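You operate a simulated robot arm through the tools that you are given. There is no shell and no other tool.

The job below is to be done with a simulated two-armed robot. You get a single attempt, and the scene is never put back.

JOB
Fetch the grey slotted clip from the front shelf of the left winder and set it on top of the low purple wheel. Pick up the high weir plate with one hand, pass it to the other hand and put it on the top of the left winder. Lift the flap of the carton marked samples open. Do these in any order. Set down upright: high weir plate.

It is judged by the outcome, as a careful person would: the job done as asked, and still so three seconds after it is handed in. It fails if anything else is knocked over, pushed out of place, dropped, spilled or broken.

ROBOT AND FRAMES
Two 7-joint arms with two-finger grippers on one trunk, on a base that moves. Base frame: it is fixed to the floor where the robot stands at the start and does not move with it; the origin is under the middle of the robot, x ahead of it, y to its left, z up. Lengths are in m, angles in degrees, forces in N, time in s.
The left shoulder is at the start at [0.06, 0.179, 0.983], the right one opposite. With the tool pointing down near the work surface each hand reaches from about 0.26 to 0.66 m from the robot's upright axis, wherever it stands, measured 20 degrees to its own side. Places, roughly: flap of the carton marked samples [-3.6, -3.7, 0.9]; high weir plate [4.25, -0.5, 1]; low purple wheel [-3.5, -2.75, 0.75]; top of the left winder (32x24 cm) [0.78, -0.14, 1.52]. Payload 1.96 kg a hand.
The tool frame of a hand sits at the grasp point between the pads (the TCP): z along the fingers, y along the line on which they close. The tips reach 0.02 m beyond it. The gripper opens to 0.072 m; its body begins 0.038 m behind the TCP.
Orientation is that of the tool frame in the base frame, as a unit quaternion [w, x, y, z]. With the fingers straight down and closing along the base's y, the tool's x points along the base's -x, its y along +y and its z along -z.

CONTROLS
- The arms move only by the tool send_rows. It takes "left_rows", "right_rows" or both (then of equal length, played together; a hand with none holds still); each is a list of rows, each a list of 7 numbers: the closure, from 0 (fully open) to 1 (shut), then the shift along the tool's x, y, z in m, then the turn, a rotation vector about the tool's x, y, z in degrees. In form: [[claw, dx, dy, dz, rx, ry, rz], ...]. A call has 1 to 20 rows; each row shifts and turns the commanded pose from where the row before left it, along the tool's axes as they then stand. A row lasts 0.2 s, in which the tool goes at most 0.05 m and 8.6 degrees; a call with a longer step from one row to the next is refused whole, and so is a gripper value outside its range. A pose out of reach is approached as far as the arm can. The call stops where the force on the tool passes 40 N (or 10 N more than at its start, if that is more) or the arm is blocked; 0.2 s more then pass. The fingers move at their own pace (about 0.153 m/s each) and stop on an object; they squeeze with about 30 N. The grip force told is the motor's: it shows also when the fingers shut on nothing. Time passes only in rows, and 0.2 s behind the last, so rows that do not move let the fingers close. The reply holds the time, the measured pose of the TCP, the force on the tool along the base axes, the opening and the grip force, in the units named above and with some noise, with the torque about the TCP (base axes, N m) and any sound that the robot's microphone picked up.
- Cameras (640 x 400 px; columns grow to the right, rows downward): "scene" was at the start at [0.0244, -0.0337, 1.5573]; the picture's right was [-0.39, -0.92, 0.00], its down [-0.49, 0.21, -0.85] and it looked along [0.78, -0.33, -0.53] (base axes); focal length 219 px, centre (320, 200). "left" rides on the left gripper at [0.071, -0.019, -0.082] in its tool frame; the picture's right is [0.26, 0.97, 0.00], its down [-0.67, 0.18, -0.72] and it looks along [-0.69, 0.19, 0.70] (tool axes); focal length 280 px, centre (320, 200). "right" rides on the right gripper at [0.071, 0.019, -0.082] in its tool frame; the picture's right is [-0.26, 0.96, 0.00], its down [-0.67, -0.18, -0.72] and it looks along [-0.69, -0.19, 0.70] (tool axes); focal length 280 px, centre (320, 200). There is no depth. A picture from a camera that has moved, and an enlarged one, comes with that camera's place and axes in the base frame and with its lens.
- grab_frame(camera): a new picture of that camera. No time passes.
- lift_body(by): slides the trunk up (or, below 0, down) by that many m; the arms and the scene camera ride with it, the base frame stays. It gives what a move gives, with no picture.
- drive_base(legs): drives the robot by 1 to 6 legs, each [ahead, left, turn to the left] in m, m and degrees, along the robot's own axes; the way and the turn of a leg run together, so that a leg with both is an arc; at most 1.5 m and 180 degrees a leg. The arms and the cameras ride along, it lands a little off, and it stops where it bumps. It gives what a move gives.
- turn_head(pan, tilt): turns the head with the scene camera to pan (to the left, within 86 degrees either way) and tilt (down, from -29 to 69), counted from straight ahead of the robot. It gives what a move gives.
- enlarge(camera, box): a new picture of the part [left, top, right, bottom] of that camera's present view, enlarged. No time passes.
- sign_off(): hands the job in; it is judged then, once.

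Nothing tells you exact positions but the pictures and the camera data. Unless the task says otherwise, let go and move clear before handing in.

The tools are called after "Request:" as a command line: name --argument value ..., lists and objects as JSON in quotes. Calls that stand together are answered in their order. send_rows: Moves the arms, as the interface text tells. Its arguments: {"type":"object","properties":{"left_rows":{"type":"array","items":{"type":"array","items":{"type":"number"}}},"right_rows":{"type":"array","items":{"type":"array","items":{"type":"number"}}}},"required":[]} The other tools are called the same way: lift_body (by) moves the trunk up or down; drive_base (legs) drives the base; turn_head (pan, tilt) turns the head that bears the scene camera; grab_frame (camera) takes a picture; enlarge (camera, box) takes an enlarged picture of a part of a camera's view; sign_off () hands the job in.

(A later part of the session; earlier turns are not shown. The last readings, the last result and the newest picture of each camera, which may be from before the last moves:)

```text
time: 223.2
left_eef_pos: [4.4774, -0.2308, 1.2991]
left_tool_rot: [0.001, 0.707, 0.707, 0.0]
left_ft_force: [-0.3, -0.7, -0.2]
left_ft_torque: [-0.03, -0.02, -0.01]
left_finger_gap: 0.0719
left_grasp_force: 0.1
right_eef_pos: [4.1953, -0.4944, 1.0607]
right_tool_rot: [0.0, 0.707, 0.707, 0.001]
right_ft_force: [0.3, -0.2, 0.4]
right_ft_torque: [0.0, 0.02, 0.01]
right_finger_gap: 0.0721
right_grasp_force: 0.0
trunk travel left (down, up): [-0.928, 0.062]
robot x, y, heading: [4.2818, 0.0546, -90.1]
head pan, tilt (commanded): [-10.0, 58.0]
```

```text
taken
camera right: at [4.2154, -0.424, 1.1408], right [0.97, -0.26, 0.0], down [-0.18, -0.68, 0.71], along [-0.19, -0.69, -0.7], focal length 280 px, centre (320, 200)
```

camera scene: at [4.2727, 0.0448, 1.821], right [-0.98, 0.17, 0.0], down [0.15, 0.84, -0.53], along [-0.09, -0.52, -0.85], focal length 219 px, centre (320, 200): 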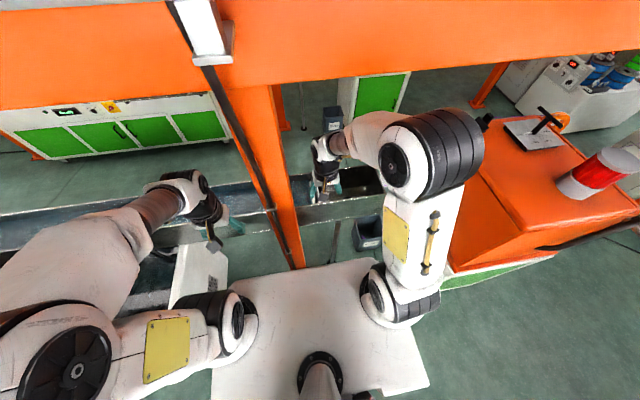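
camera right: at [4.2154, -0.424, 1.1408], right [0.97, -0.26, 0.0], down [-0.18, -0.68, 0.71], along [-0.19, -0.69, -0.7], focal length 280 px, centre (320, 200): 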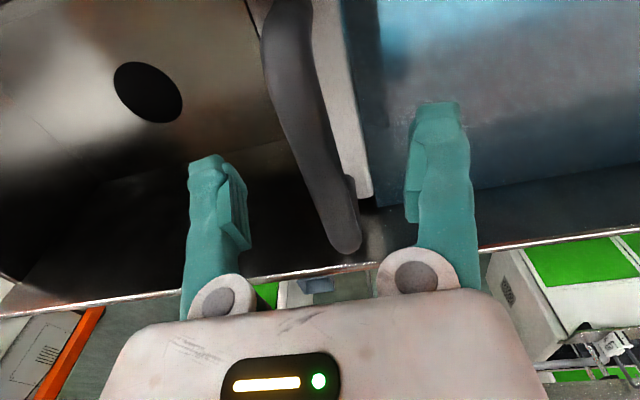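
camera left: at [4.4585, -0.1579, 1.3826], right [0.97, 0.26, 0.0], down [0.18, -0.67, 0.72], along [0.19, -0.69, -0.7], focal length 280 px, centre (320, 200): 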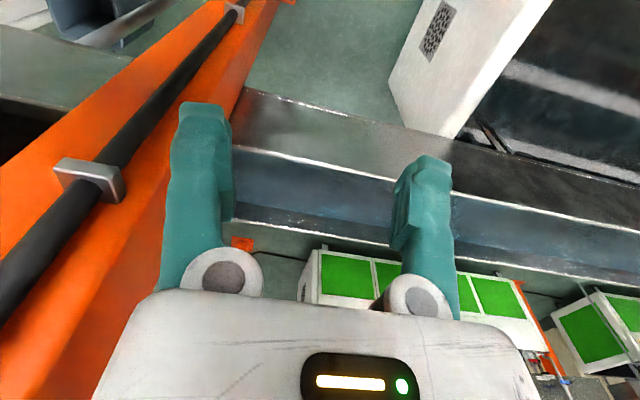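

Request:
send_rows --right_rows '[[1, 0, 0, 0, 0, 0, 0], [1, 0, 0, 0, 0, 0, 0], [1, 0, 0, 0, 0, 0, 0], [1, 0, 0, 0, 0, 0, 0]]'

Request:
grab_frame --camera "right"

```text
time: 224.2
left_eef_pos: [4.4782, -0.2324, 1.2994]
left_tool_rot: [0.0, 0.707, 0.707, -0.001]
left_ft_force: [-0.1, -0.5, 0.5]
left_ft_torque: [0.01, 0.0, 0.01]
left_finger_gap: 0.0722
left_grasp_force: 0.0
right_eef_pos: [4.1972, -0.4953, 1.0592]
right_tool_rot: [-0.001, 0.707, 0.707, 0.0]
right_ft_force: [-0.7, -0.8, 0.2]
right_ft_torque: [0.0, 0.03, -0.01]
right_finger_gap: 0.0088
right_grasp_force: 30.1
trunk travel left (down, up): [-0.928, 0.062]
robot x, y, heading: [4.2814, 0.053, -90.1]
head pan, tilt (commanded): [-10.0, 58.0]
```

```text
taken
camera right: at [4.2153, -0.4242, 1.1405], right [0.97, -0.26, 0.0], down [-0.18, -0.68, 0.71], along [-0.19, -0.69, -0.7], focal length 280 px, centre (320, 200)
```

right: 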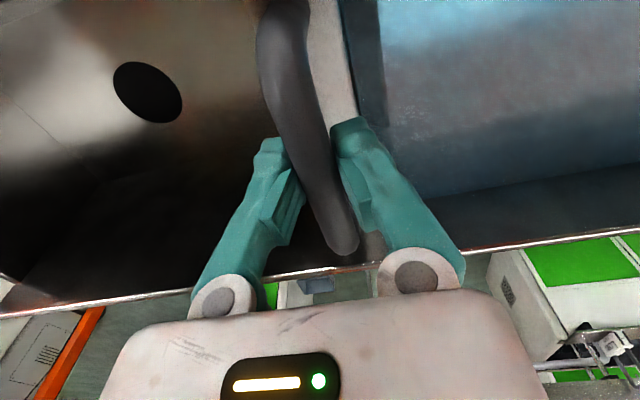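

Request:
enlarge --camera "right" --box '[220, 80, 400, 280]'

Request:
enlarge --camera "scene" --box '[310, 165, 350, 215]'

Request:
grab_frame --camera "left"

```text
2.00 times, centred on (310, 180) of right
camera zoom: at [4.2153, -0.4242, 1.1405], right [0.97, -0.26, 0.0], down [-0.18, -0.68, 0.71], along [-0.19, -0.69, -0.7], focal length 561 px, centre (340, 240)
```

zoom: 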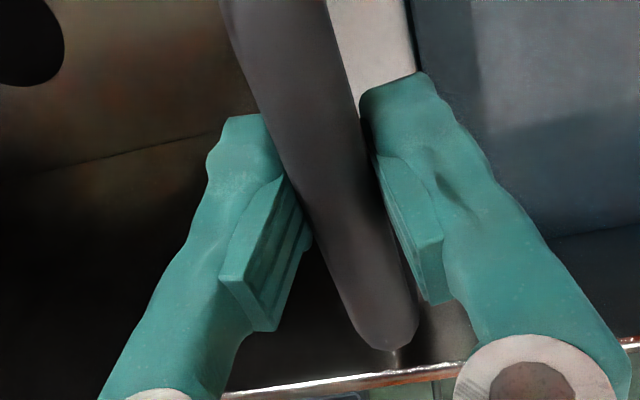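

```text
8.00 times, centred on (330, 190) of scene
camera zoom: at [4.2727, 0.0448, 1.8209], right [-0.98, 0.17, 0.0], down [0.15, 0.84, -0.53], along [-0.09, -0.52, -0.85], focal length 1751 px, centre (240, 280)
```

zoom: 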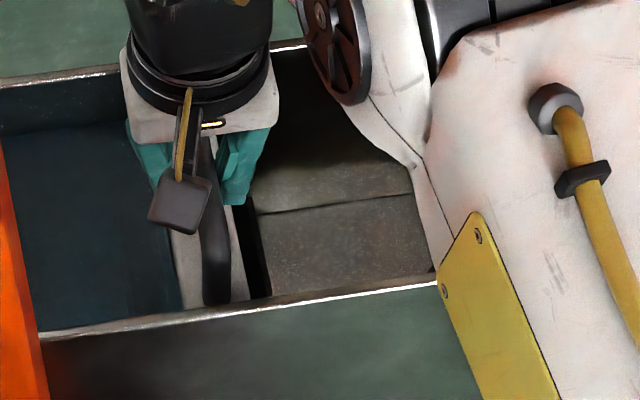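

```text
taken
camera left: at [4.4585, -0.1606, 1.3821], right [0.97, 0.26, 0.0], down [0.18, -0.67, 0.72], along [0.19, -0.69, -0.7], focal length 280 px, centre (320, 200)
```

left: 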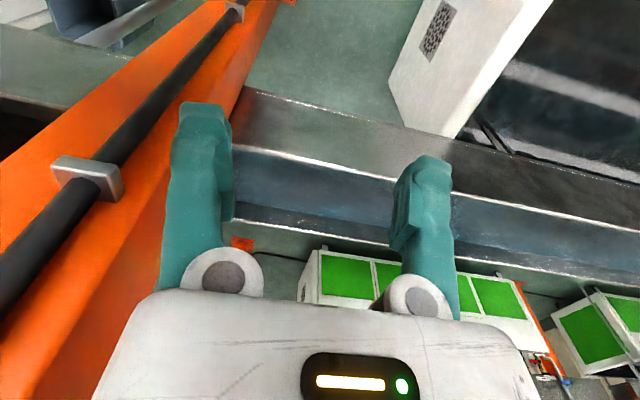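

The gap reads 8.8 mm with 30 N, so the bar is held. I test with a small lift and look.

Request:
send_rows --right_rows '[[1, 0, 0, -0.01, 0, 0, 0], [1, 0, 0, -0.01, 0, 0, 0], [1, 0, 0, 0, 0, 0, 0]]'

Request:
grab_frame --camera "right"

Request:
enlarge --camera "scene" --box '[300, 155, 350, 215]'

```text
time: 224.9
left_eef_pos: [4.4787, -0.232, 1.3003]
left_tool_rot: [0.001, 0.707, 0.707, -0.001]
left_ft_force: [-0.7, 0.5, 1.2]
left_ft_torque: [0.0, 0.02, -0.03]
left_finger_gap: 0.0718
left_grasp_force: 0.0
right_eef_pos: [4.197, -0.4977, 1.0788]
right_tool_rot: [0.0, 0.707, 0.707, 0.0]
right_ft_force: [-0.6, -0.1, -5.3]
right_ft_torque: [0.0, 0.02, 0.01]
right_finger_gap: 0.0094
right_grasp_force: 30.0
trunk travel left (down, up): [-0.928, 0.062]
robot x, y, heading: [4.2794, 0.0515, -90.1]
head pan, tilt (commanded): [-10.0, 58.0]
```

```text
taken
camera right: at [4.2156, -0.4251, 1.1603], right [0.97, -0.26, 0.0], down [-0.18, -0.68, 0.71], along [-0.19, -0.69, -0.7], focal length 280 px, centre (320, 200)
```

right: 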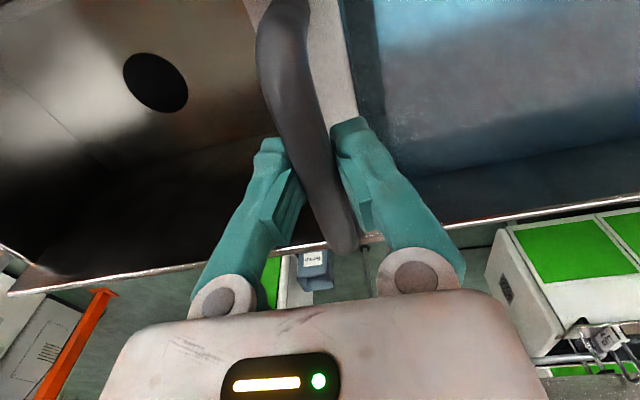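

```text
6.67 times, centred on (325, 185) of scene
camera zoom: at [4.2726, 0.0443, 1.8209], right [-0.98, 0.17, 0.0], down [0.15, 0.84, -0.53], along [-0.09, -0.52, -0.85], focal length 1459 px, centre (287, 300)
```

zoom: 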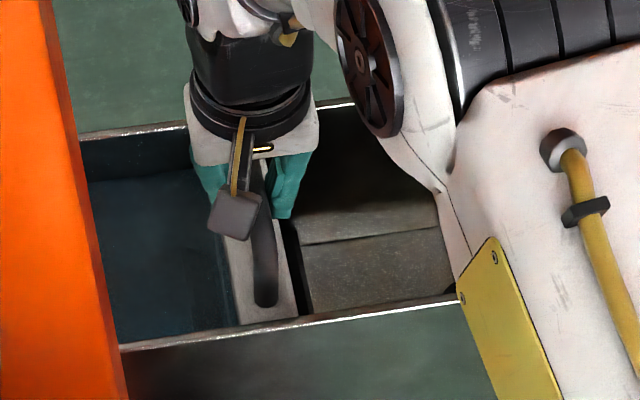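

It lifts (about 5 N, the handle steady in the pads). I continue straight up, first with the trunk.

Request:
lift_body --by 0.06

Request:
grab_frame --camera "right"

Request:
enlarge --camera "scene" --box '[280, 140, 380, 230]'

```text
time: 225.9
left_eef_pos: [4.478, -0.2318, 1.3602]
left_tool_rot: [0.001, 0.707, 0.707, -0.001]
left_ft_force: [-0.1, 0.1, -0.4]
left_ft_torque: [0.01, 0.01, 0.05]
left_finger_gap: 0.0722
left_grasp_force: 0.0
right_eef_pos: [4.1973, -0.4964, 1.1396]
right_tool_rot: [0.0, 0.707, 0.707, 0.0]
right_ft_force: [-0.1, -0.1, -4.7]
right_ft_torque: [0.0, 0.04, -0.02]
right_finger_gap: 0.0091
right_grasp_force: 30.1
trunk travel left (down, up): [-0.988, 0.002]
robot x, y, heading: [4.2806, 0.052, -90.0]
head pan, tilt (commanded): [-10.0, 58.0]
```

```text
taken
camera right: at [4.2157, -0.4251, 1.2202], right [0.97, -0.26, 0.0], down [-0.18, -0.68, 0.71], along [-0.19, -0.69, -0.7], focal length 280 px, centre (320, 200)
```

right: 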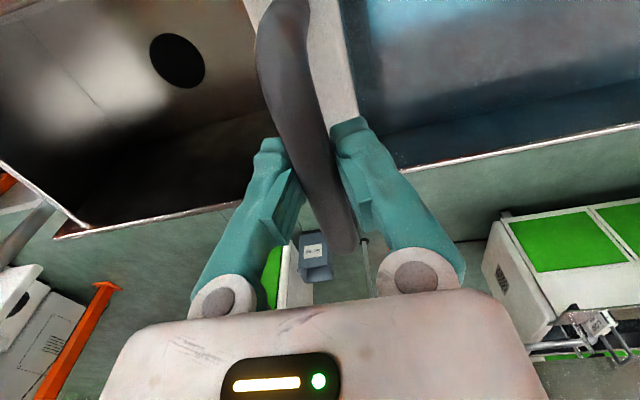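

```text
4.44 times, centred on (330, 185) of scene
camera zoom: at [4.2727, 0.0444, 1.8809], right [-0.98, 0.17, 0.0], down [0.15, 0.84, -0.53], along [-0.09, -0.52, -0.85], focal length 973 px, centre (276, 267)
```

zoom: 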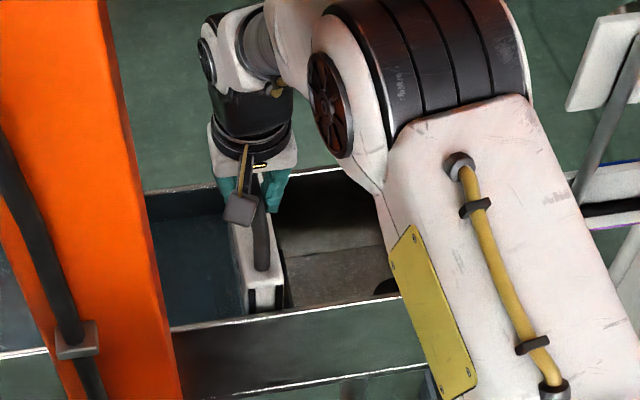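

Request:
send_rows --right_rows '[[1, 0, 0, -0.02, 0, 0, 0], [1, 0, 0, -0.02, 0, 0, 0], [1, 0, 0, -0.02, 0, 0, 0], [1, 0, 0, -0.015, 0, 0, 0], [1, 0, 0, 0, 0, 0, 0]]'

Request:
grab_frame --camera "right"

Request:
enlarge --camera "scene" --box '[280, 140, 380, 230]'

Request:
grab_frame --camera "left"

```text
time: 227.2
left_eef_pos: [4.4785, -0.2312, 1.3591]
left_tool_rot: [0.0, 0.706, 0.708, -0.001]
left_ft_force: [-0.1, 0.1, -0.1]
left_ft_torque: [-0.02, 0.01, -0.01]
left_finger_gap: 0.0722
left_grasp_force: 0.0
right_eef_pos: [4.1969, -0.4957, 1.2154]
right_tool_rot: [0.0, 0.707, 0.707, 0.001]
right_ft_force: [0.9, 0.4, -5.2]
right_ft_torque: [0.0, -0.02, 0.04]
right_finger_gap: 0.0091
right_grasp_force: 29.7
trunk travel left (down, up): [-0.988, 0.002]
robot x, y, heading: [4.282, 0.0531, -90.1]
head pan, tilt (commanded): [-10.0, 58.0]
```

```text
taken
camera right: at [4.2157, -0.4252, 1.2952], right [0.97, -0.26, 0.0], down [-0.18, -0.68, 0.71], along [-0.19, -0.69, -0.7], focal length 280 px, centre (320, 200)
```

right: 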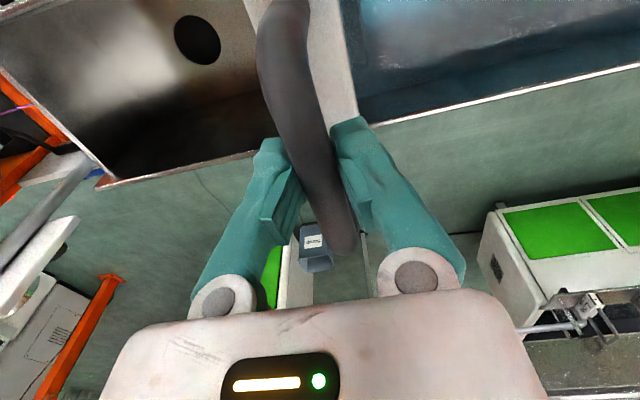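

```text
4.44 times, centred on (330, 185) of scene
camera zoom: at [4.2727, 0.0446, 1.8809], right [-0.98, 0.17, 0.0], down [0.15, 0.84, -0.53], along [-0.09, -0.52, -0.85], focal length 973 px, centre (276, 267)
```

zoom: 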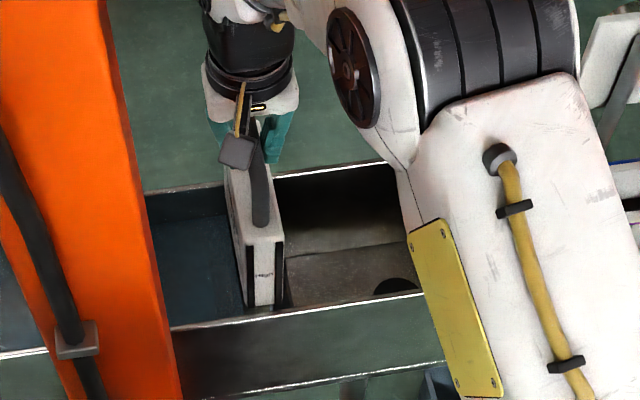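

```text
taken
camera left: at [4.4585, -0.1607, 1.4421], right [0.97, 0.26, 0.0], down [0.18, -0.67, 0.72], along [0.19, -0.69, -0.7], focal length 280 px, centre (320, 200)
```

left: 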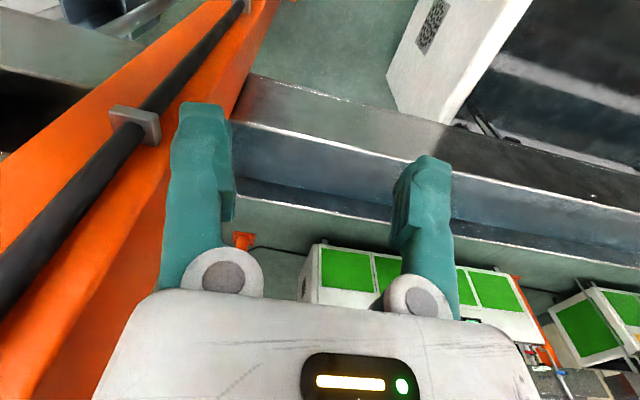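

Request:
send_rows --right_rows '[[1, 0, 0, -0.01, 0, 0, 0], [1, 0, 0, -0.01, 0, 0, 0], [1, 0, 0, -0.01, 0, 0, 0], [1, 0, 0, -0.01, 0, 0, 0], [1, 0, 0, 0, 0, 0, 0]]'

Request:
enlarge --camera "scene" --box '[290, 140, 370, 220]'

```text
time: 228.3
left_eef_pos: [4.4775, -0.2326, 1.3606]
left_tool_rot: [0.0, 0.707, 0.707, -0.001]
left_ft_force: [-0.1, -0.3, 0.0]
left_ft_torque: [0.03, -0.01, -0.01]
left_finger_gap: 0.0718
left_grasp_force: 0.1
right_eef_pos: [4.1967, -0.4961, 1.2545]
right_tool_rot: [0.0, 0.707, 0.707, 0.0]
right_ft_force: [-0.1, 0.2, -5.2]
right_ft_torque: [0.02, 0.04, 0.02]
right_finger_gap: 0.009
right_grasp_force: 30.0
trunk travel left (down, up): [-0.988, 0.002]
robot x, y, heading: [4.2819, 0.0536, -90.0]
head pan, tilt (commanded): [-10.0, 58.0]
```

```text
5.00 times, centred on (330, 180) of scene
camera zoom: at [4.2727, 0.0447, 1.8809], right [-0.98, 0.17, 0.0], down [0.15, 0.84, -0.53], along [-0.09, -0.52, -0.85], focal length 1094 px, centre (270, 300)
```

zoom: 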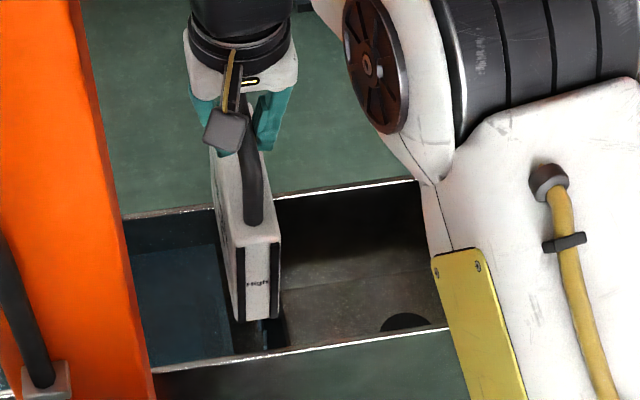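

The plate (marked "High", ~12 cm tall plus handle) is clear of the trough by about 4 cm. I shift it a little away from the post, then back the robot out.

Request:
send_rows --right_rows '[[1, 0, -0.02, 0, 0, 0, 0], [1, 0, -0.02, 0, 0, 0, 0], [1, 0, -0.02, 0, 0, 0, 0], [1, 0, 0, 0, 0, 0, 0]]'

Request:
drive_base --legs '[[-0.3, 0, 0], [-0.5, 0, 0]]'

Request:
grab_frame --camera "right"

Request:
grab_frame --camera "scene"

```text
time: 229.3
left_eef_pos: [4.4769, -0.231, 1.3591]
left_tool_rot: [0.0, 0.707, 0.707, -0.001]
left_ft_force: [0.1, -0.1, -0.1]
left_ft_torque: [0.01, 0.0, 0.03]
left_finger_gap: 0.0721
left_grasp_force: 0.1
right_eef_pos: [4.1359, -0.4968, 1.2547]
right_tool_rot: [-0.001, 0.708, 0.707, 0.001]
right_ft_force: [-0.3, 0.1, -5.1]
right_ft_torque: [-0.03, -0.04, 0.0]
right_finger_gap: 0.0086
right_grasp_force: 30.4
trunk travel left (down, up): [-0.988, 0.002]
robot x, y, heading: [4.2823, 0.0507, -89.9]
head pan, tilt (commanded): [-10.0, 58.0]
```

```text
time: 234.0
left_eef_pos: [4.4788, 0.5701, 1.3593]
left_tool_rot: [0.0, 0.71, 0.705, 0.001]
left_ft_force: [-0.5, 0.2, -0.7]
left_ft_torque: [0.01, 0.03, 0.0]
left_finger_gap: 0.072
left_grasp_force: 0.0
right_eef_pos: [4.1366, 0.3068, 1.253]
right_tool_rot: [0.0, 0.709, 0.705, 0.0]
right_ft_force: [0.1, -0.5, -5.8]
right_ft_torque: [0.02, 0.0, 0.01]
right_finger_gap: 0.0088
right_grasp_force: 29.9
trunk travel left (down, up): [-0.988, 0.002]
robot x, y, heading: [4.2857, 0.8552, -90.5]
head pan, tilt (commanded): [-10.0, 58.0]
```

```text
taken
camera right: at [4.1548, 0.3782, 1.3341], right [0.96, -0.27, 0.0], down [-0.19, -0.67, 0.71], along [-0.19, -0.69, -0.7], focal length 280 px, centre (320, 200)
```

right: 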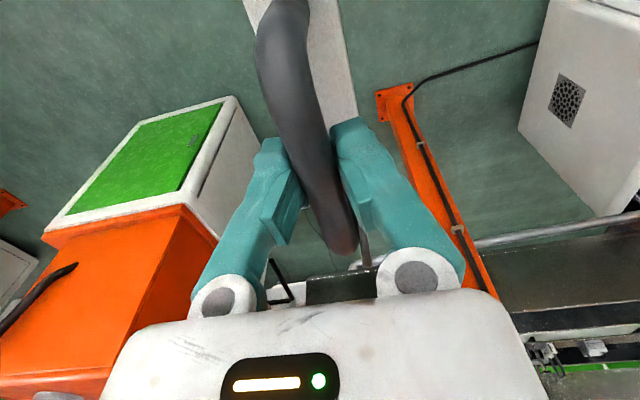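

```text
taken
camera scene: at [4.2753, 0.8464, 1.8809], right [-0.98, 0.18, 0.0], down [0.15, 0.84, -0.53], along [-0.1, -0.52, -0.85], focal length 219 px, centre (320, 200)
```

scene: 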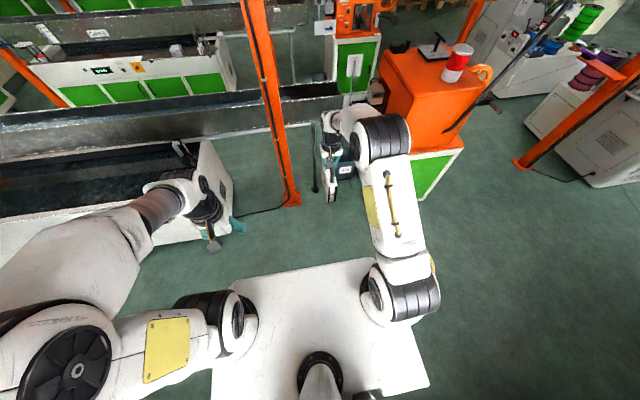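

Out with the plate. I look closely at its shape before the hand-over.

Request:
turn_head --pan -10 --tilt 45

Request:
enlarge --camera "scene" --box '[290, 130, 370, 220]'

Request:
grab_frame --camera "left"

```text
time: 234.7
left_eef_pos: [4.4778, 0.5713, 1.3601]
left_tool_rot: [0.001, 0.71, 0.704, 0.0]
left_ft_force: [0.0, 0.4, 0.3]
left_ft_torque: [-0.03, -0.02, 0.02]
left_finger_gap: 0.0723
left_grasp_force: 0.0
right_eef_pos: [4.1353, 0.3082, 1.2536]
right_tool_rot: [0.0, 0.71, 0.704, 0.0]
right_ft_force: [0.0, 0.5, -6.1]
right_ft_torque: [0.02, 0.02, -0.02]
right_finger_gap: 0.0088
right_grasp_force: 29.8
trunk travel left (down, up): [-0.988, 0.002]
robot x, y, heading: [4.288, 0.8539, -90.4]
head pan, tilt (commanded): [-10.0, 45.0]
```

```text
4.44 times, centred on (330, 175) of scene
camera zoom: at [4.2731, 0.8373, 1.898], right [-0.98, 0.18, 0.0], down [0.13, 0.7, -0.71], along [-0.13, -0.69, -0.71], focal length 973 px, centre (276, 311)
```

zoom: 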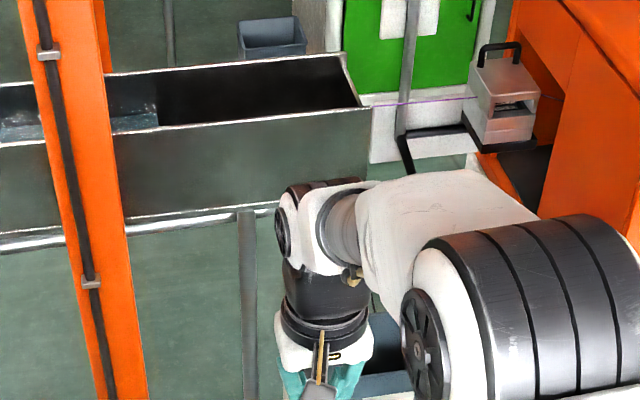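

```text
taken
camera left: at [4.4598, 0.6427, 1.4421], right [0.97, 0.25, 0.0], down [0.18, -0.67, 0.72], along [0.18, -0.69, -0.7], focal length 280 px, centre (320, 200)
```

left: 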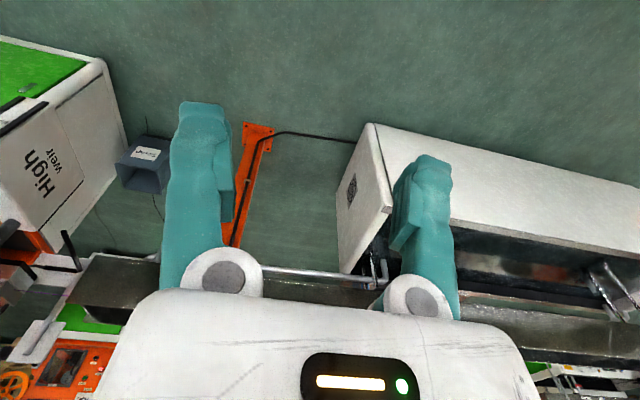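

Request:
enlarge --camera "left" --box '[0, 80, 160, 260]'

Request:
enlarge --camera "scene" --box '[300, 180, 400, 290]'

```text
2.22 times, centred on (80, 170) of left
camera zoom: at [4.4598, 0.6427, 1.4421], right [0.97, 0.25, 0.0], down [0.18, -0.67, 0.72], along [0.18, -0.69, -0.7], focal length 623 px, centre (853, 267)
```

zoom: 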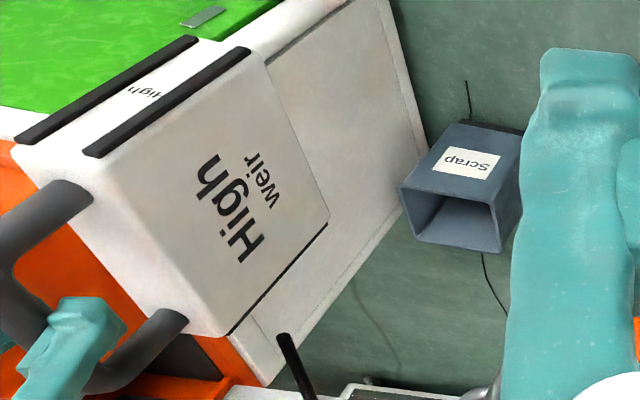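

```text
3.64 times, centred on (350, 235) of scene
camera zoom: at [4.2731, 0.8373, 1.898], right [-0.98, 0.18, 0.0], down [0.13, 0.7, -0.71], along [-0.13, -0.69, -0.71], focal length 796 px, centre (211, 73)
```

zoom: 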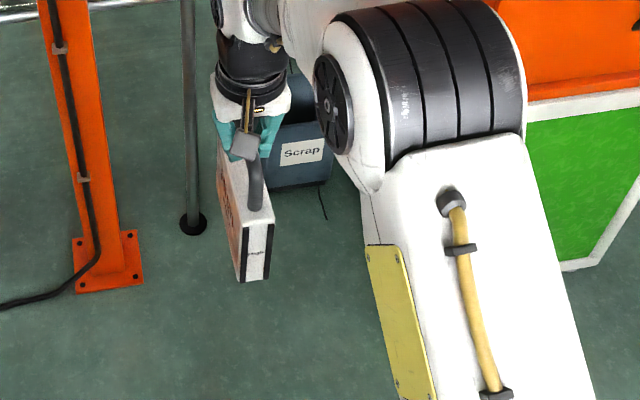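

The plate is a ~14×12×4 cm block with a U handle; it will stand on its base. For the hand-over I'll turn it to face me, with the left hand taking its left end from the side; first I turn the left hand in place.

Request:
send_rows --left_rows '[[0, 0, 0, 0, 0, 0, 8.5], [0, 0, 0, 0, 0, 0, 8.5], [0, 0, 0, 0, 0, 0, 8.5], [0, 0, 0, 0, 0, 0, 8.5], [0, 0, 0, 0, 0, 0, 8.5], [0, 0, 0, 0, 0, 0, 8.5], [0, 0, 0, 0, 0, 0, 8.5], [0, 0, 0, 0, 0, 0, 8.5], [0, 0, 0, 0, 0, 0, 8.5], [0, 0, 0, 0, 0, 0, 8.5], [0, 0, 0, 0, 0, 0, 5]]'

Request:
send_rows --left_rows '[[0, 0.01, 0.01, 0.01, 0, -8.5, 0], [0, 0, 0.01, 0, 0, -8.5, 0], [0, 0, 0.01, 0, 0, -8.5, 0], [0, 0, 0.01, 0, 0, -8.5, 0], [0, 0, 0.01, 0, 0, -8.5, 0], [0, 0, 0.01, 0, 0, -8.5, 0], [0, 0, 0.01, 0, 0, -8.5, 0], [0, 0, 0.01, 0, 0, -8.5, 0], [0, 0, 0.01, 0, 0, -8.5, 0], [0, 0, 0, 0, 0, -8.5, 0], [0, 0, 0, 0, 0, -5, 0]]'

Request:
turn_head --pan 10 --tilt 50

Request:
grab_frame --camera "scene"

Request:
grab_frame --camera "left"

```text
time: 237.1
left_eef_pos: [4.4782, 0.5711, 1.3598]
left_tool_rot: [0.001, 1.0, -0.005, 0.001]
left_ft_force: [-0.3, -0.6, -1.0]
left_ft_torque: [-0.02, 0.03, 0.02]
left_finger_gap: 0.0719
left_grasp_force: 0.1
right_eef_pos: [4.1356, 0.3092, 1.2527]
right_tool_rot: [-0.001, 0.709, 0.705, 0.001]
right_ft_force: [-0.3, 0.6, -5.9]
right_ft_torque: [0.0, -0.01, 0.02]
right_finger_gap: 0.0086
right_grasp_force: 29.7
trunk travel left (down, up): [-0.988, 0.002]
robot x, y, heading: [4.2841, 0.8563, -90.3]
head pan, tilt (commanded): [-10.0, 45.0]
```

```text
time: 239.5
left_eef_pos: [4.3484, 0.5571, 1.3383]
left_tool_rot: [0.022, 0.864, -0.003, -0.503]
left_ft_force: [0.1, -0.2, -0.2]
left_ft_torque: [0.02, -0.01, 0.01]
left_finger_gap: 0.072
left_grasp_force: 0.1
left hand out of reach, approached as far as the arm can: row 3, 4, 5, 6, 7, 8, 9, 10, 11
right_eef_pos: [4.1358, 0.3081, 1.2545]
right_tool_rot: [0.0, 0.709, 0.705, 0.0]
right_ft_force: [-0.4, -0.6, -4.6]
right_ft_torque: [0.05, 0.02, 0.01]
right_finger_gap: 0.0086
right_grasp_force: 30.6
trunk travel left (down, up): [-0.988, 0.002]
robot x, y, heading: [4.2848, 0.8554, -90.4]
head pan, tilt (commanded): [-10.0, 45.0]
```

```text
time: 240.3
left_eef_pos: [4.349, 0.5564, 1.3369]
left_tool_rot: [0.02, 0.864, -0.004, -0.503]
left_ft_force: [0.4, -0.4, 0.0]
left_ft_torque: [0.03, -0.01, -0.01]
left_finger_gap: 0.0719
left_grasp_force: 0.0
right_eef_pos: [4.1355, 0.3084, 1.2544]
right_tool_rot: [0.0, 0.71, 0.704, 0.0]
right_ft_force: [-0.3, -0.1, -6.0]
right_ft_torque: [0.07, 0.04, -0.01]
right_finger_gap: 0.0085
right_grasp_force: 30.0
trunk travel left (down, up): [-0.988, 0.002]
robot x, y, heading: [4.2853, 0.8569, -90.2]
head pan, tilt (commanded): [10.0, 50.0]
```

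```text
taken
camera scene: at [4.3004, 0.8406, 1.8912], right [-0.99, -0.17, 0.0], down [-0.13, 0.76, -0.64], along [0.11, -0.63, -0.77], focal length 219 px, centre (320, 200)
```

scene: 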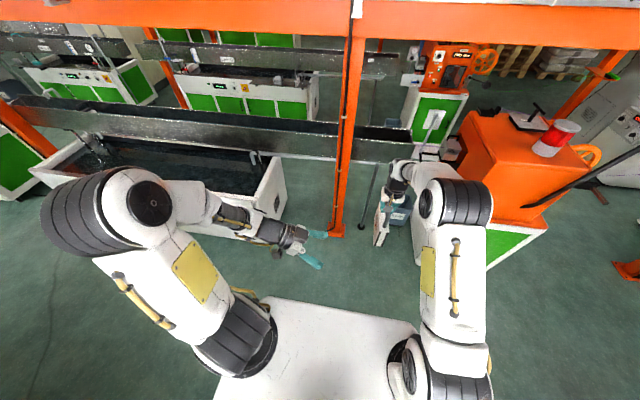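

```text
taken
camera left: at [4.4546, 0.5768, 1.3161], right [0.14, -0.97, -0.19], down [0.29, -0.14, 0.95], along [-0.95, -0.19, 0.26], focal length 280 px, centre (320, 200)
```

left: 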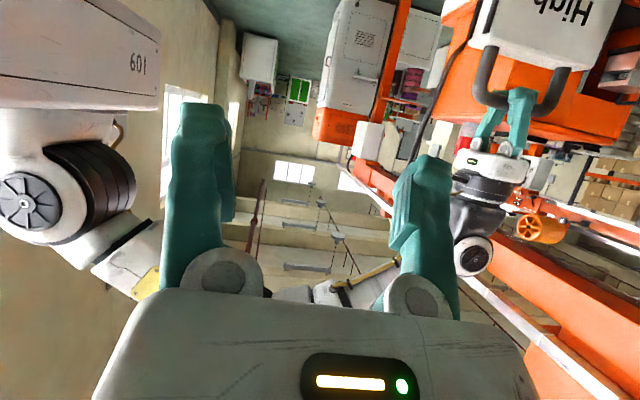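

The left wrist cannot quite point sideways there. I'll instead plan to take the plate with the left hand pointing forward; first I bring the left hand back to its neutral pose.

Request:
send_rows --left_rows '[[0, 0, 0, 0, 0, 8.5, 0], [0, 0, 0, 0, 0, 8.5, 0], [0, 0, 0, 0, 0, 8.5, 0], [0, 0, 0, 0, 0, 8.5, 0], [0, 0, 0, 0, 0, 8.5, 0], [0, 0, 0, 0, 0, 8.5, 0], [0, 0, 0, 0, 0, 8.5, 0], [0, 0.03, 0, 0, 0, 0, 0], [0, 0.03, 0, 0, 0, 0, 0], [0, 0.03, 0, 0, 0, 0, 0], [0, 0.03, 0, 0, 0, 0, 0]]'

Request:
send_rows --left_rows '[[0, 0, 0, 0, 0, 0, -8.5], [0, 0, 0, 0, 0, 0, -8.5], [0, 0, 0, 0, 0, 0, -8.5], [0, 0, 0, 0, 0, 0, -8.5], [0, 0, 0, 0, 0, 0, -8.5], [0, 0, 0, 0, 0, 0, -8.5], [0, 0, 0, 0, 0, 0, -8.5], [0, 0, 0, 0, 0, 0, -8.5], [0, 0, 0, 0, 0, 0, -8.5], [0, 0, 0, 0, 0, 0, -8.5], [0, 0, 0, 0, 0, 0, -5]]'

Request:
grab_frame --camera "scene"

```text
time: 242.7
left_eef_pos: [4.4701, 0.5557, 1.3353]
left_tool_rot: [0.019, 1.0, 0.006, -0.008]
left_ft_force: [0.8, -0.9, 0.1]
left_ft_torque: [-0.03, 0.04, 0.01]
left_finger_gap: 0.072
left_grasp_force: 0.1
left hand out of reach, approached as far as the arm can: row 1
right_eef_pos: [4.1371, 0.3079, 1.2528]
right_tool_rot: [-0.001, 0.71, 0.704, 0.0]
right_ft_force: [0.6, 0.5, -6.0]
right_ft_torque: [-0.01, -0.01, 0.01]
right_finger_gap: 0.0084
right_grasp_force: 29.3
trunk travel left (down, up): [-0.988, 0.002]
robot x, y, heading: [4.285, 0.8587, -90.3]
head pan, tilt (commanded): [10.0, 50.0]
```

```text
time: 245.1
left_eef_pos: [4.4691, 0.5549, 1.3357]
left_tool_rot: [0.009, 0.701, 0.713, -0.019]
left_ft_force: [0.0, -1.2, -0.4]
left_ft_torque: [-0.02, 0.0, 0.0]
left_finger_gap: 0.0719
left_grasp_force: 0.1
right_eef_pos: [4.1353, 0.3069, 1.2535]
right_tool_rot: [-0.001, 0.709, 0.705, 0.0]
right_ft_force: [-1.5, -0.3, -5.4]
right_ft_torque: [0.04, 0.01, 0.05]
right_finger_gap: 0.0085
right_grasp_force: 29.8
trunk travel left (down, up): [-0.988, 0.002]
robot x, y, heading: [4.2877, 0.8568, -90.4]
head pan, tilt (commanded): [10.0, 50.0]
```

```text
taken
camera scene: at [4.3006, 0.8409, 1.8911], right [-0.99, -0.17, 0.0], down [-0.13, 0.76, -0.64], along [0.11, -0.63, -0.77], focal length 219 px, centre (320, 200)
```

scene: 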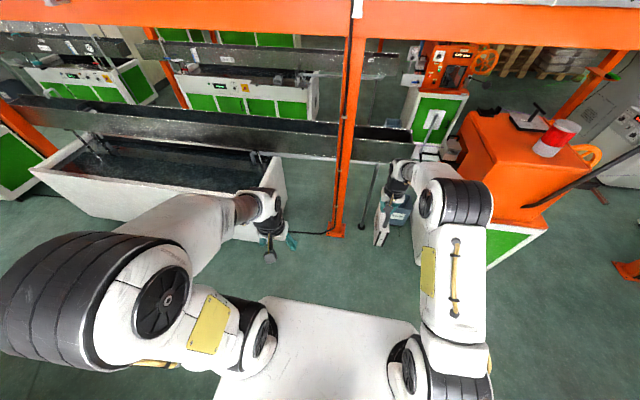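

Request:
send_rows --left_rows '[[0, -0.03, 0, 0, 0, -8.5, 0], [0, -0.0297, 0, 0.0044, 0, -8.5, 0], [0, -0.0287, 0, 0.0088, 0, -8.5, 0], [0, -0.0271, 0, 0.0129, 0, -8.5, 0], [0, -0.0249, 0, 0.0168, 0, -8.5, 0], [0, -0.0221, 0, 0.0203, 0, -8.5, 0], [0, -0.0189, 0, 0.0233, 0, -8.5, 0], [0, -0.0152, 0, 0.0258, 0, -8.5, 0], [0, -0.0112, 0, 0.0278, 0, -8.5, 0], [0, -0.007, 0, 0.0292, 0, -8.5, 0], [0, 0, 0, 0, 0, -5, 0]]'

Request:
grab_frame --camera "scene"

Request:
grab_frame --camera "left"

```text
time: 247.5
left_eef_pos: [4.4818, 0.2656, 1.3372]
left_tool_rot: [0.506, 0.494, 0.511, -0.489]
left_ft_force: [-0.3, 0.1, 0.1]
left_ft_torque: [0.0, 0.04, 0.04]
left_finger_gap: 0.0721
left_grasp_force: 0.1
left hand out of reach, approached as far as the arm can: row 5
right_eef_pos: [4.1362, 0.3086, 1.2536]
right_tool_rot: [-0.001, 0.71, 0.704, 0.0]
right_ft_force: [-0.3, 0.9, -5.1]
right_ft_torque: [0.0, 0.0, -0.03]
right_finger_gap: 0.0087
right_grasp_force: 30.4
trunk travel left (down, up): [-0.988, 0.002]
robot x, y, heading: [4.2866, 0.854, -90.5]
head pan, tilt (commanded): [10.0, 50.0]
```

```text
taken
camera scene: at [4.301, 0.841, 1.8912], right [-0.99, -0.17, 0.0], down [-0.13, 0.76, -0.64], along [0.11, -0.63, -0.77], focal length 219 px, centre (320, 200)
```

scene: 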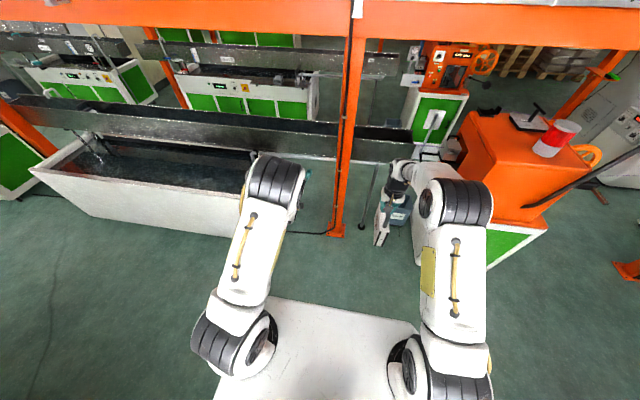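

```text
taken
camera left: at [4.4597, 0.3479, 1.268], right [0.96, 0.04, -0.26], down [0.16, 0.71, 0.68], along [0.21, -0.7, 0.68], focal length 280 px, centre (320, 200)
```

left: 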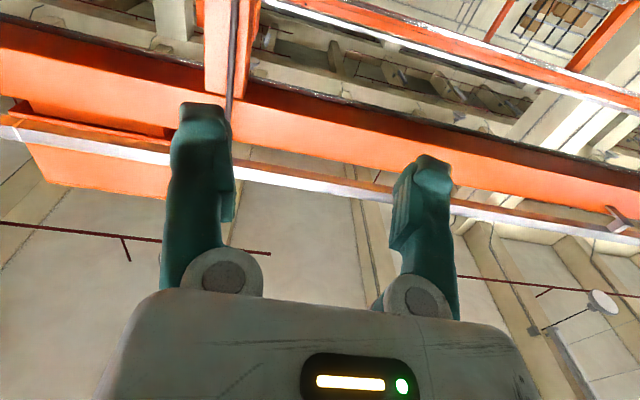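

The left hand now points straight forward with fingers closing sideways, just what is needed. I test whether it can also rise to the height needed over the winder top (~1.61 m).

Request:
send_rows --left_rows '[[0, -0.03, 0, 0, 2.4, 0, 0], [0, -0.03, 0, 0, 0, 0, 0], [0, -0.03, 0, 0, 0, 0, 0], [0, -0.03, 0, 0, 0, 0, 0], [0, -0.03, 0, 0, 0, 0, 0], [0, -0.03, 0, 0, 0, 0, 0], [0, -0.03, 0, 0, 0, 0, 0], [0, -0.03, 0, 0, 0, 0, 0], [0, -0.03, 0, 0, 0, 0, 0], [0, 0, 0, 0, 0, 0, 0]]'

Request:
grab_frame --camera "scene"

```text
time: 249.7
left_eef_pos: [4.4813, 0.2608, 1.6082]
left_tool_rot: [0.495, 0.505, 0.501, -0.499]
left_ft_force: [0.4, -0.6, 0.0]
left_ft_torque: [0.01, 0.0, 0.0]
left_finger_gap: 0.0719
left_grasp_force: 0.0
right_eef_pos: [4.1351, 0.3085, 1.2536]
right_tool_rot: [0.0, 0.709, 0.705, 0.0]
right_ft_force: [-0.1, 0.8, -5.6]
right_ft_torque: [0.01, 0.01, 0.03]
right_finger_gap: 0.0086
right_grasp_force: 30.6
trunk travel left (down, up): [-0.988, 0.002]
robot x, y, heading: [4.2876, 0.8579, -90.2]
head pan, tilt (commanded): [10.0, 50.0]
```

```text
taken
camera scene: at [4.3007, 0.8406, 1.8911], right [-0.99, -0.17, 0.0], down [-0.13, 0.76, -0.64], along [0.11, -0.63, -0.77], focal length 219 px, centre (320, 200)
```

scene: 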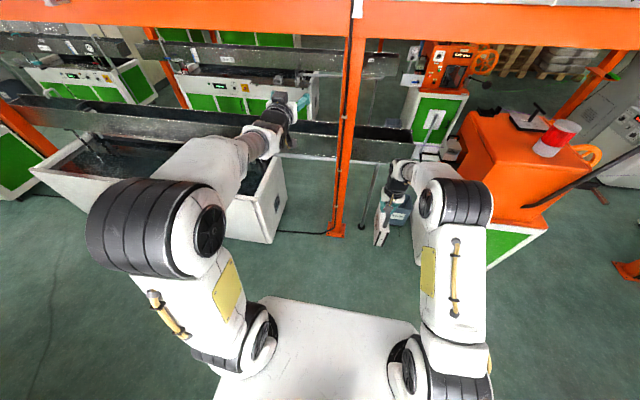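

Reach is fine at that height. Now I lower the left hand to hand-over height and yaw it ~34° inward, well away from the plate, to check that pose.

Request:
send_rows --left_rows '[[0, 0.03, 0, 0, 0, 0, 0], [0, 0.03, 0, 0, 0, 0, 0], [0, 0.03, 0, 0, 0, 0, 0], [0, 0.03, 0, 0, 0, 0, 0], [0, 0.03, 0, 0, 0, 0, 0], [0, 0.03, 0, 0, 0, 0, 0], [0, 0.03, 0, 0, 0, 0, 0], [0, 0.03, 0, 0, 0, 0, 0], [0, 0.03, 0, 0, 0, 0, 0], [0, 0.03, 0, 0, 0, 0, 0], [0, 0.03, 0, 0, 0, 0, 0], [0, 0.03, 0, 0, 0, 0, 0], [0, 0.03, 0, 0, 0, 0, 0], [0, 0.03, 0, 0, 0, 0, 0], [0, 0.03, 0, 0, 0, 0, 0]]'

Request:
send_rows --left_rows '[[0, 0, 0.01, -0.03, 8.5, 0, 0], [0, 0, 0.01, -0.03, 8.5, 0, 0], [0, 0, 0.01, -0.03, 8.5, 0, 0], [0, 0, 0.01, -0.03, 8.5, 0, 0], [0, 0, 0, 0, 0, 0, 0]]'

Request:
grab_frame --camera "scene"

Request:
grab_frame --camera "left"

```text
time: 252.9
left_eef_pos: [4.4815, 0.267, 1.1582]
left_tool_rot: [0.495, 0.505, 0.501, -0.499]
left_ft_force: [0.2, 0.1, -0.2]
left_ft_torque: [-0.02, 0.0, -0.01]
left_finger_gap: 0.0718
left_grasp_force: 0.1
right_eef_pos: [4.1365, 0.3074, 1.2538]
right_tool_rot: [0.0, 0.71, 0.704, 0.0]
right_ft_force: [0.4, 0.0, -5.2]
right_ft_torque: [0.01, 0.0, 0.02]
right_finger_gap: 0.0082
right_grasp_force: 30.1
trunk travel left (down, up): [-0.988, 0.002]
robot x, y, heading: [4.2857, 0.8554, -90.4]
head pan, tilt (commanded): [10.0, 50.0]
```

```text
time: 254.1
left_eef_pos: [4.5466, 0.3746, 1.159]
left_tool_rot: [0.325, 0.628, 0.332, -0.624]
left_ft_force: [0.7, 0.1, 0.4]
left_ft_torque: [-0.03, 0.01, 0.0]
left_finger_gap: 0.0721
left_grasp_force: 0.0
right_eef_pos: [4.1358, 0.3087, 1.2535]
right_tool_rot: [0.0, 0.709, 0.705, 0.001]
right_ft_force: [-0.7, -0.2, -5.7]
right_ft_torque: [0.02, -0.02, -0.03]
right_finger_gap: 0.0083
right_grasp_force: 29.8
trunk travel left (down, up): [-0.988, 0.002]
robot x, y, heading: [4.2887, 0.858, -90.4]
head pan, tilt (commanded): [10.0, 50.0]
```

```text
taken
camera scene: at [4.3003, 0.8408, 1.8912], right [-0.99, -0.17, 0.0], down [-0.13, 0.76, -0.64], along [0.11, -0.63, -0.77], focal length 219 px, centre (320, 200)
```

scene: 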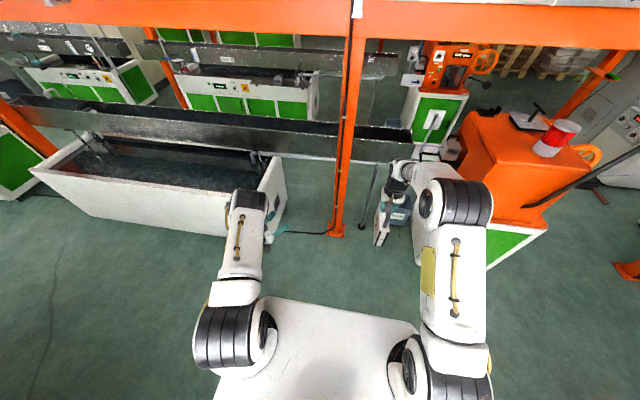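

```text
taken
camera left: at [4.5777, 0.4534, 1.0899], right [0.79, -0.54, -0.27], down [0.56, 0.48, 0.68], along [-0.24, -0.69, 0.68], focal length 280 px, centre (320, 200)
```

left: 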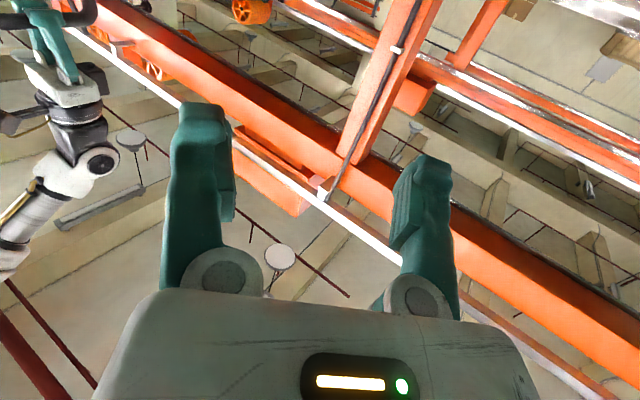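

That pose works. Now I bring the right hand with the plate to the middle, lower, and yaw it to line up with the left hand.

Request:
send_rows --right_rows '[[1, -0.001, 0.0216, 0.0291, 0, 0, 0], [1, -0.001, 0.0216, 0.0291, 0, 0, 0], [1, -0.001, 0.0216, 0.0291, 0, 0, 0], [1, -0.001, 0.0216, 0.0291, 0, 0, 0], [1, -0.001, 0.0216, 0.0291, 0, 0, 0], [1, -0.001, 0.0216, 0.0291, 0, 0, 0], [1, -0.001, 0.0216, 0.0291, 0, 0, 0], [1, 0, 0, 0, 0, 0, 5], [1, 0, 0, 0, 0, 0, 6], [1, 0, 0, 0, 0, 0, 6], [1, 0, 0, 0, 0, 0, 6], [1, 0, 0, 0, 0, 0, 6], [1, 0, 0, 0, 0, 0, 5.1], [1, 0, 0, 0, 0, 0, 0]]'

Request:
grab_frame --camera "scene"

Request:
grab_frame --camera "right"

```text
time: 257.1
left_eef_pos: [4.5474, 0.3732, 1.159]
left_tool_rot: [0.327, 0.627, 0.334, -0.623]
left_ft_force: [-0.3, -0.2, -1.1]
left_ft_torque: [0.01, -0.03, 0.02]
left_finger_gap: 0.0719
left_grasp_force: 0.1
right_eef_pos: [4.2863, 0.302, 1.0512]
right_tool_rot: [-0.001, 0.885, 0.466, 0.001]
right_ft_force: [0.1, -0.4, -5.1]
right_ft_torque: [-0.02, -0.06, -0.01]
right_finger_gap: 0.0081
right_grasp_force: 30.3
trunk travel left (down, up): [-0.988, 0.002]
robot x, y, heading: [4.2864, 0.857, -90.4]
head pan, tilt (commanded): [10.0, 50.0]
```

```text
taken
camera scene: at [4.3009, 0.8409, 1.8911], right [-0.99, -0.17, 0.0], down [-0.13, 0.76, -0.64], along [0.11, -0.63, -0.77], focal length 219 px, centre (320, 200)
```

scene: 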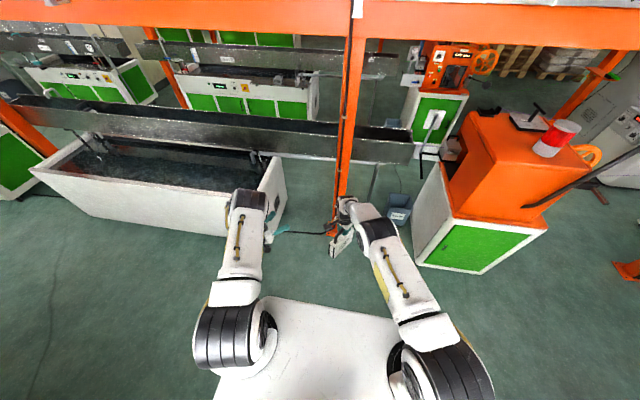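

```text
taken
camera right: at [4.3425, 0.349, 1.1312], right [0.65, -0.76, 0.0], down [-0.53, -0.45, 0.71], along [-0.55, -0.46, -0.7], focal length 280 px, centre (320, 200)
```

right: 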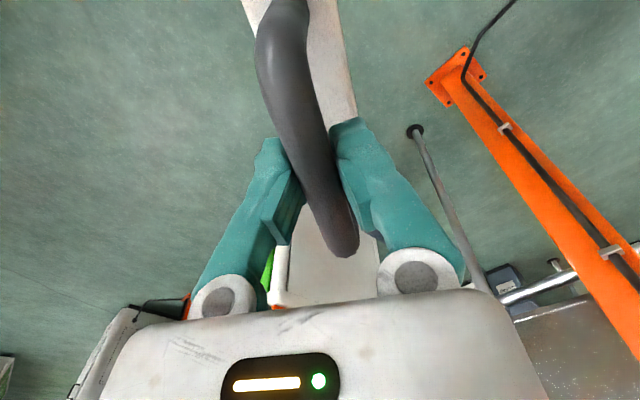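

Request:
send_rows --left_rows '[[0, 0.0275, 0, 0, 0, 0, 0], [0, 0.0275, 0, 0, 0, 0, 0], [0, 0.0275, 0, 0, 0, 0, 0], [0, 0.0275, 0, 0, 0, 0, 0], [0, 0.0275, 0, 0, 0, 0, 0], [0, 0.0275, 0, 0, 0, 0, 0], [0, 0.0275, 0, 0, 0, 0, 0], [0, 0.0275, 0, 0, 0, 0, 0], [0, 0, -0.0292, 0.0135, 0, 0, 0], [0, 0, -0.0292, 0.0135, 0, 0, 0], [0, 0, -0.0292, 0.0135, 0, 0, 0], [0, 0, -0.0292, 0.0135, 0, 0, 0], [0, 0, 0, 0, 0, 0, 0]]'

Request:
grab_frame --camera "left"

Request:
turn_head --pan 0 --tilt 60

Request:
grab_frame --camera "scene"

```text
time: 258.9
left_eef_pos: [4.5997, 0.2823, 1.0714]
left_tool_rot: [0.413, 0.621, 0.247, -0.619]
left_ft_force: [-0.3, 0.1, 0.8]
left_ft_torque: [0.02, 0.02, 0.01]
left_finger_gap: 0.0721
left_grasp_force: 0.1
left hand out of reach, approached as far as the arm can: row 8
right_eef_pos: [4.2875, 0.3002, 1.0493]
right_tool_rot: [-0.001, 0.885, 0.466, 0.001]
right_ft_force: [0.2, 0.1, -5.3]
right_ft_torque: [-0.01, -0.01, 0.01]
right_finger_gap: 0.0079
right_grasp_force: 29.8
trunk travel left (down, up): [-0.988, 0.002]
robot x, y, heading: [4.2806, 0.8563, -90.4]
head pan, tilt (commanded): [10.0, 50.0]
stopped in row 8 (left hand): the arm was blocked; the commanded pose is now the measured one
```

```text
taken
camera left: at [4.638, 0.3444, 0.9908], right [0.82, -0.57, -0.05], down [0.48, 0.62, 0.62], along [-0.32, -0.53, 0.78], focal length 280 px, centre (320, 200)
```

left: 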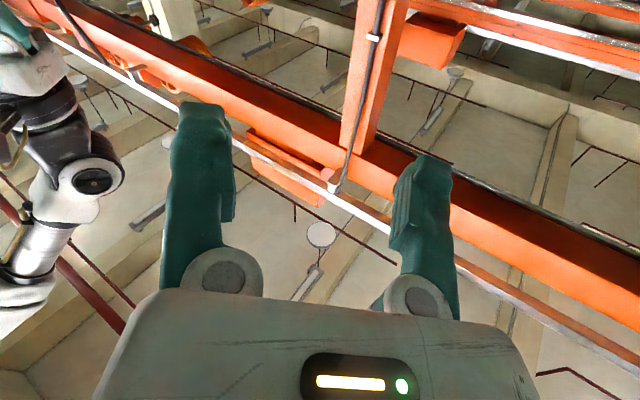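

```text
time: 259.6
left_eef_pos: [4.5974, 0.2831, 1.0722]
left_tool_rot: [0.413, 0.621, 0.246, -0.618]
left_ft_force: [-0.4, 0.9, -0.2]
left_ft_torque: [0.04, 0.0, -0.02]
left_finger_gap: 0.0721
left_grasp_force: 0.1
right_eef_pos: [4.2865, 0.3016, 1.0506]
right_tool_rot: [0.0, 0.885, 0.466, 0.0]
right_ft_force: [0.1, 0.6, -5.5]
right_ft_torque: [-0.02, 0.0, -0.05]
right_finger_gap: 0.0082
right_grasp_force: 30.2
trunk travel left (down, up): [-0.988, 0.002]
robot x, y, heading: [4.2834, 0.8542, -90.3]
head pan, tilt (commanded): [0.0, 60.0]
```

```text
taken
camera scene: at [4.2877, 0.8504, 1.8786], right [-1.0, 0.01, 0.0], down [0.01, 0.87, -0.5], along [0.0, -0.5, -0.87], focal length 219 px, centre (320, 200)
```

scene: 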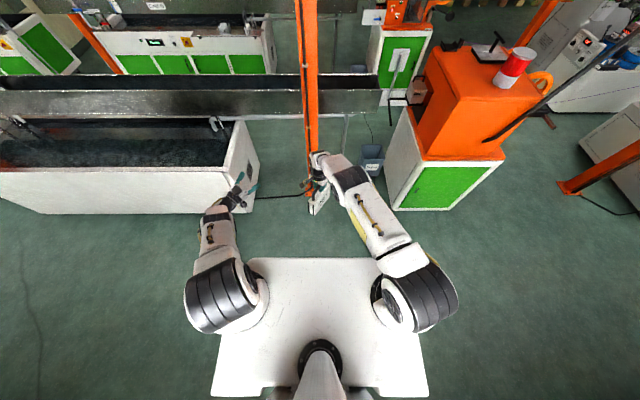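

The left arm was blocked at that low height, with nothing touched. I raise the left hand back up and restore its orientation, and will do the hand-over higher.

Request:
send_rows --left_rows '[[0, -0.0243, 0.0052, 0.0027, 0, 0, 0], [0, -0.0243, 0.0052, 0.0027, 0, 0, 0], [0, -0.0243, 0.0052, 0.0027, 0, 0, 0], [0, -0.0243, 0.0052, 0.0027, 0, 0, 0], [0, -0.0243, 0.0052, 0.0027, 0.34, 3.05, -6.1], [0, 0, 0, 0, 0.34, 3.05, -6.1], [0, 0, 0, 0, 0, 0, 0]]'

Request:
grab_frame --camera "scene"

```text
time: 261.2
left_eef_pos: [4.5968, 0.2814, 1.1965]
left_tool_rot: [-0.326, -0.626, -0.33, 0.627]
left_ft_force: [0.0, -0.8, -0.8]
left_ft_torque: [-0.02, 0.0, 0.02]
left_finger_gap: 0.072
left_grasp_force: 0.0
right_eef_pos: [4.2859, 0.3003, 1.0502]
right_tool_rot: [-0.001, 0.885, 0.465, 0.0]
right_ft_force: [0.5, 0.3, -5.4]
right_ft_torque: [0.02, 0.01, 0.0]
right_finger_gap: 0.0078
right_grasp_force: 30.2
trunk travel left (down, up): [-0.988, 0.002]
robot x, y, heading: [4.2848, 0.8555, -90.4]
head pan, tilt (commanded): [0.0, 60.0]
```

```text
taken
camera scene: at [4.288, 0.8497, 1.8786], right [-1.0, 0.01, 0.0], down [0.01, 0.87, -0.5], along [0.0, -0.5, -0.87], focal length 219 px, centre (320, 200)
```

scene: 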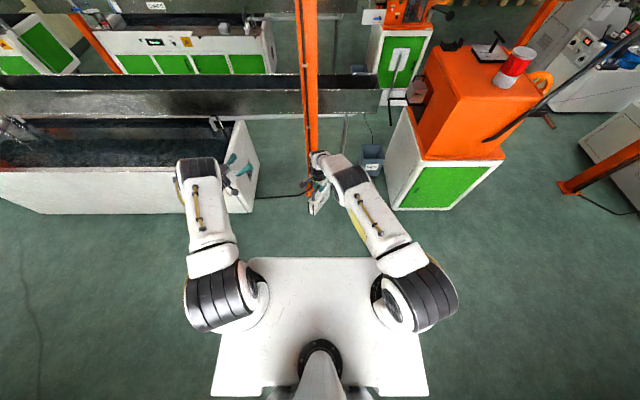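

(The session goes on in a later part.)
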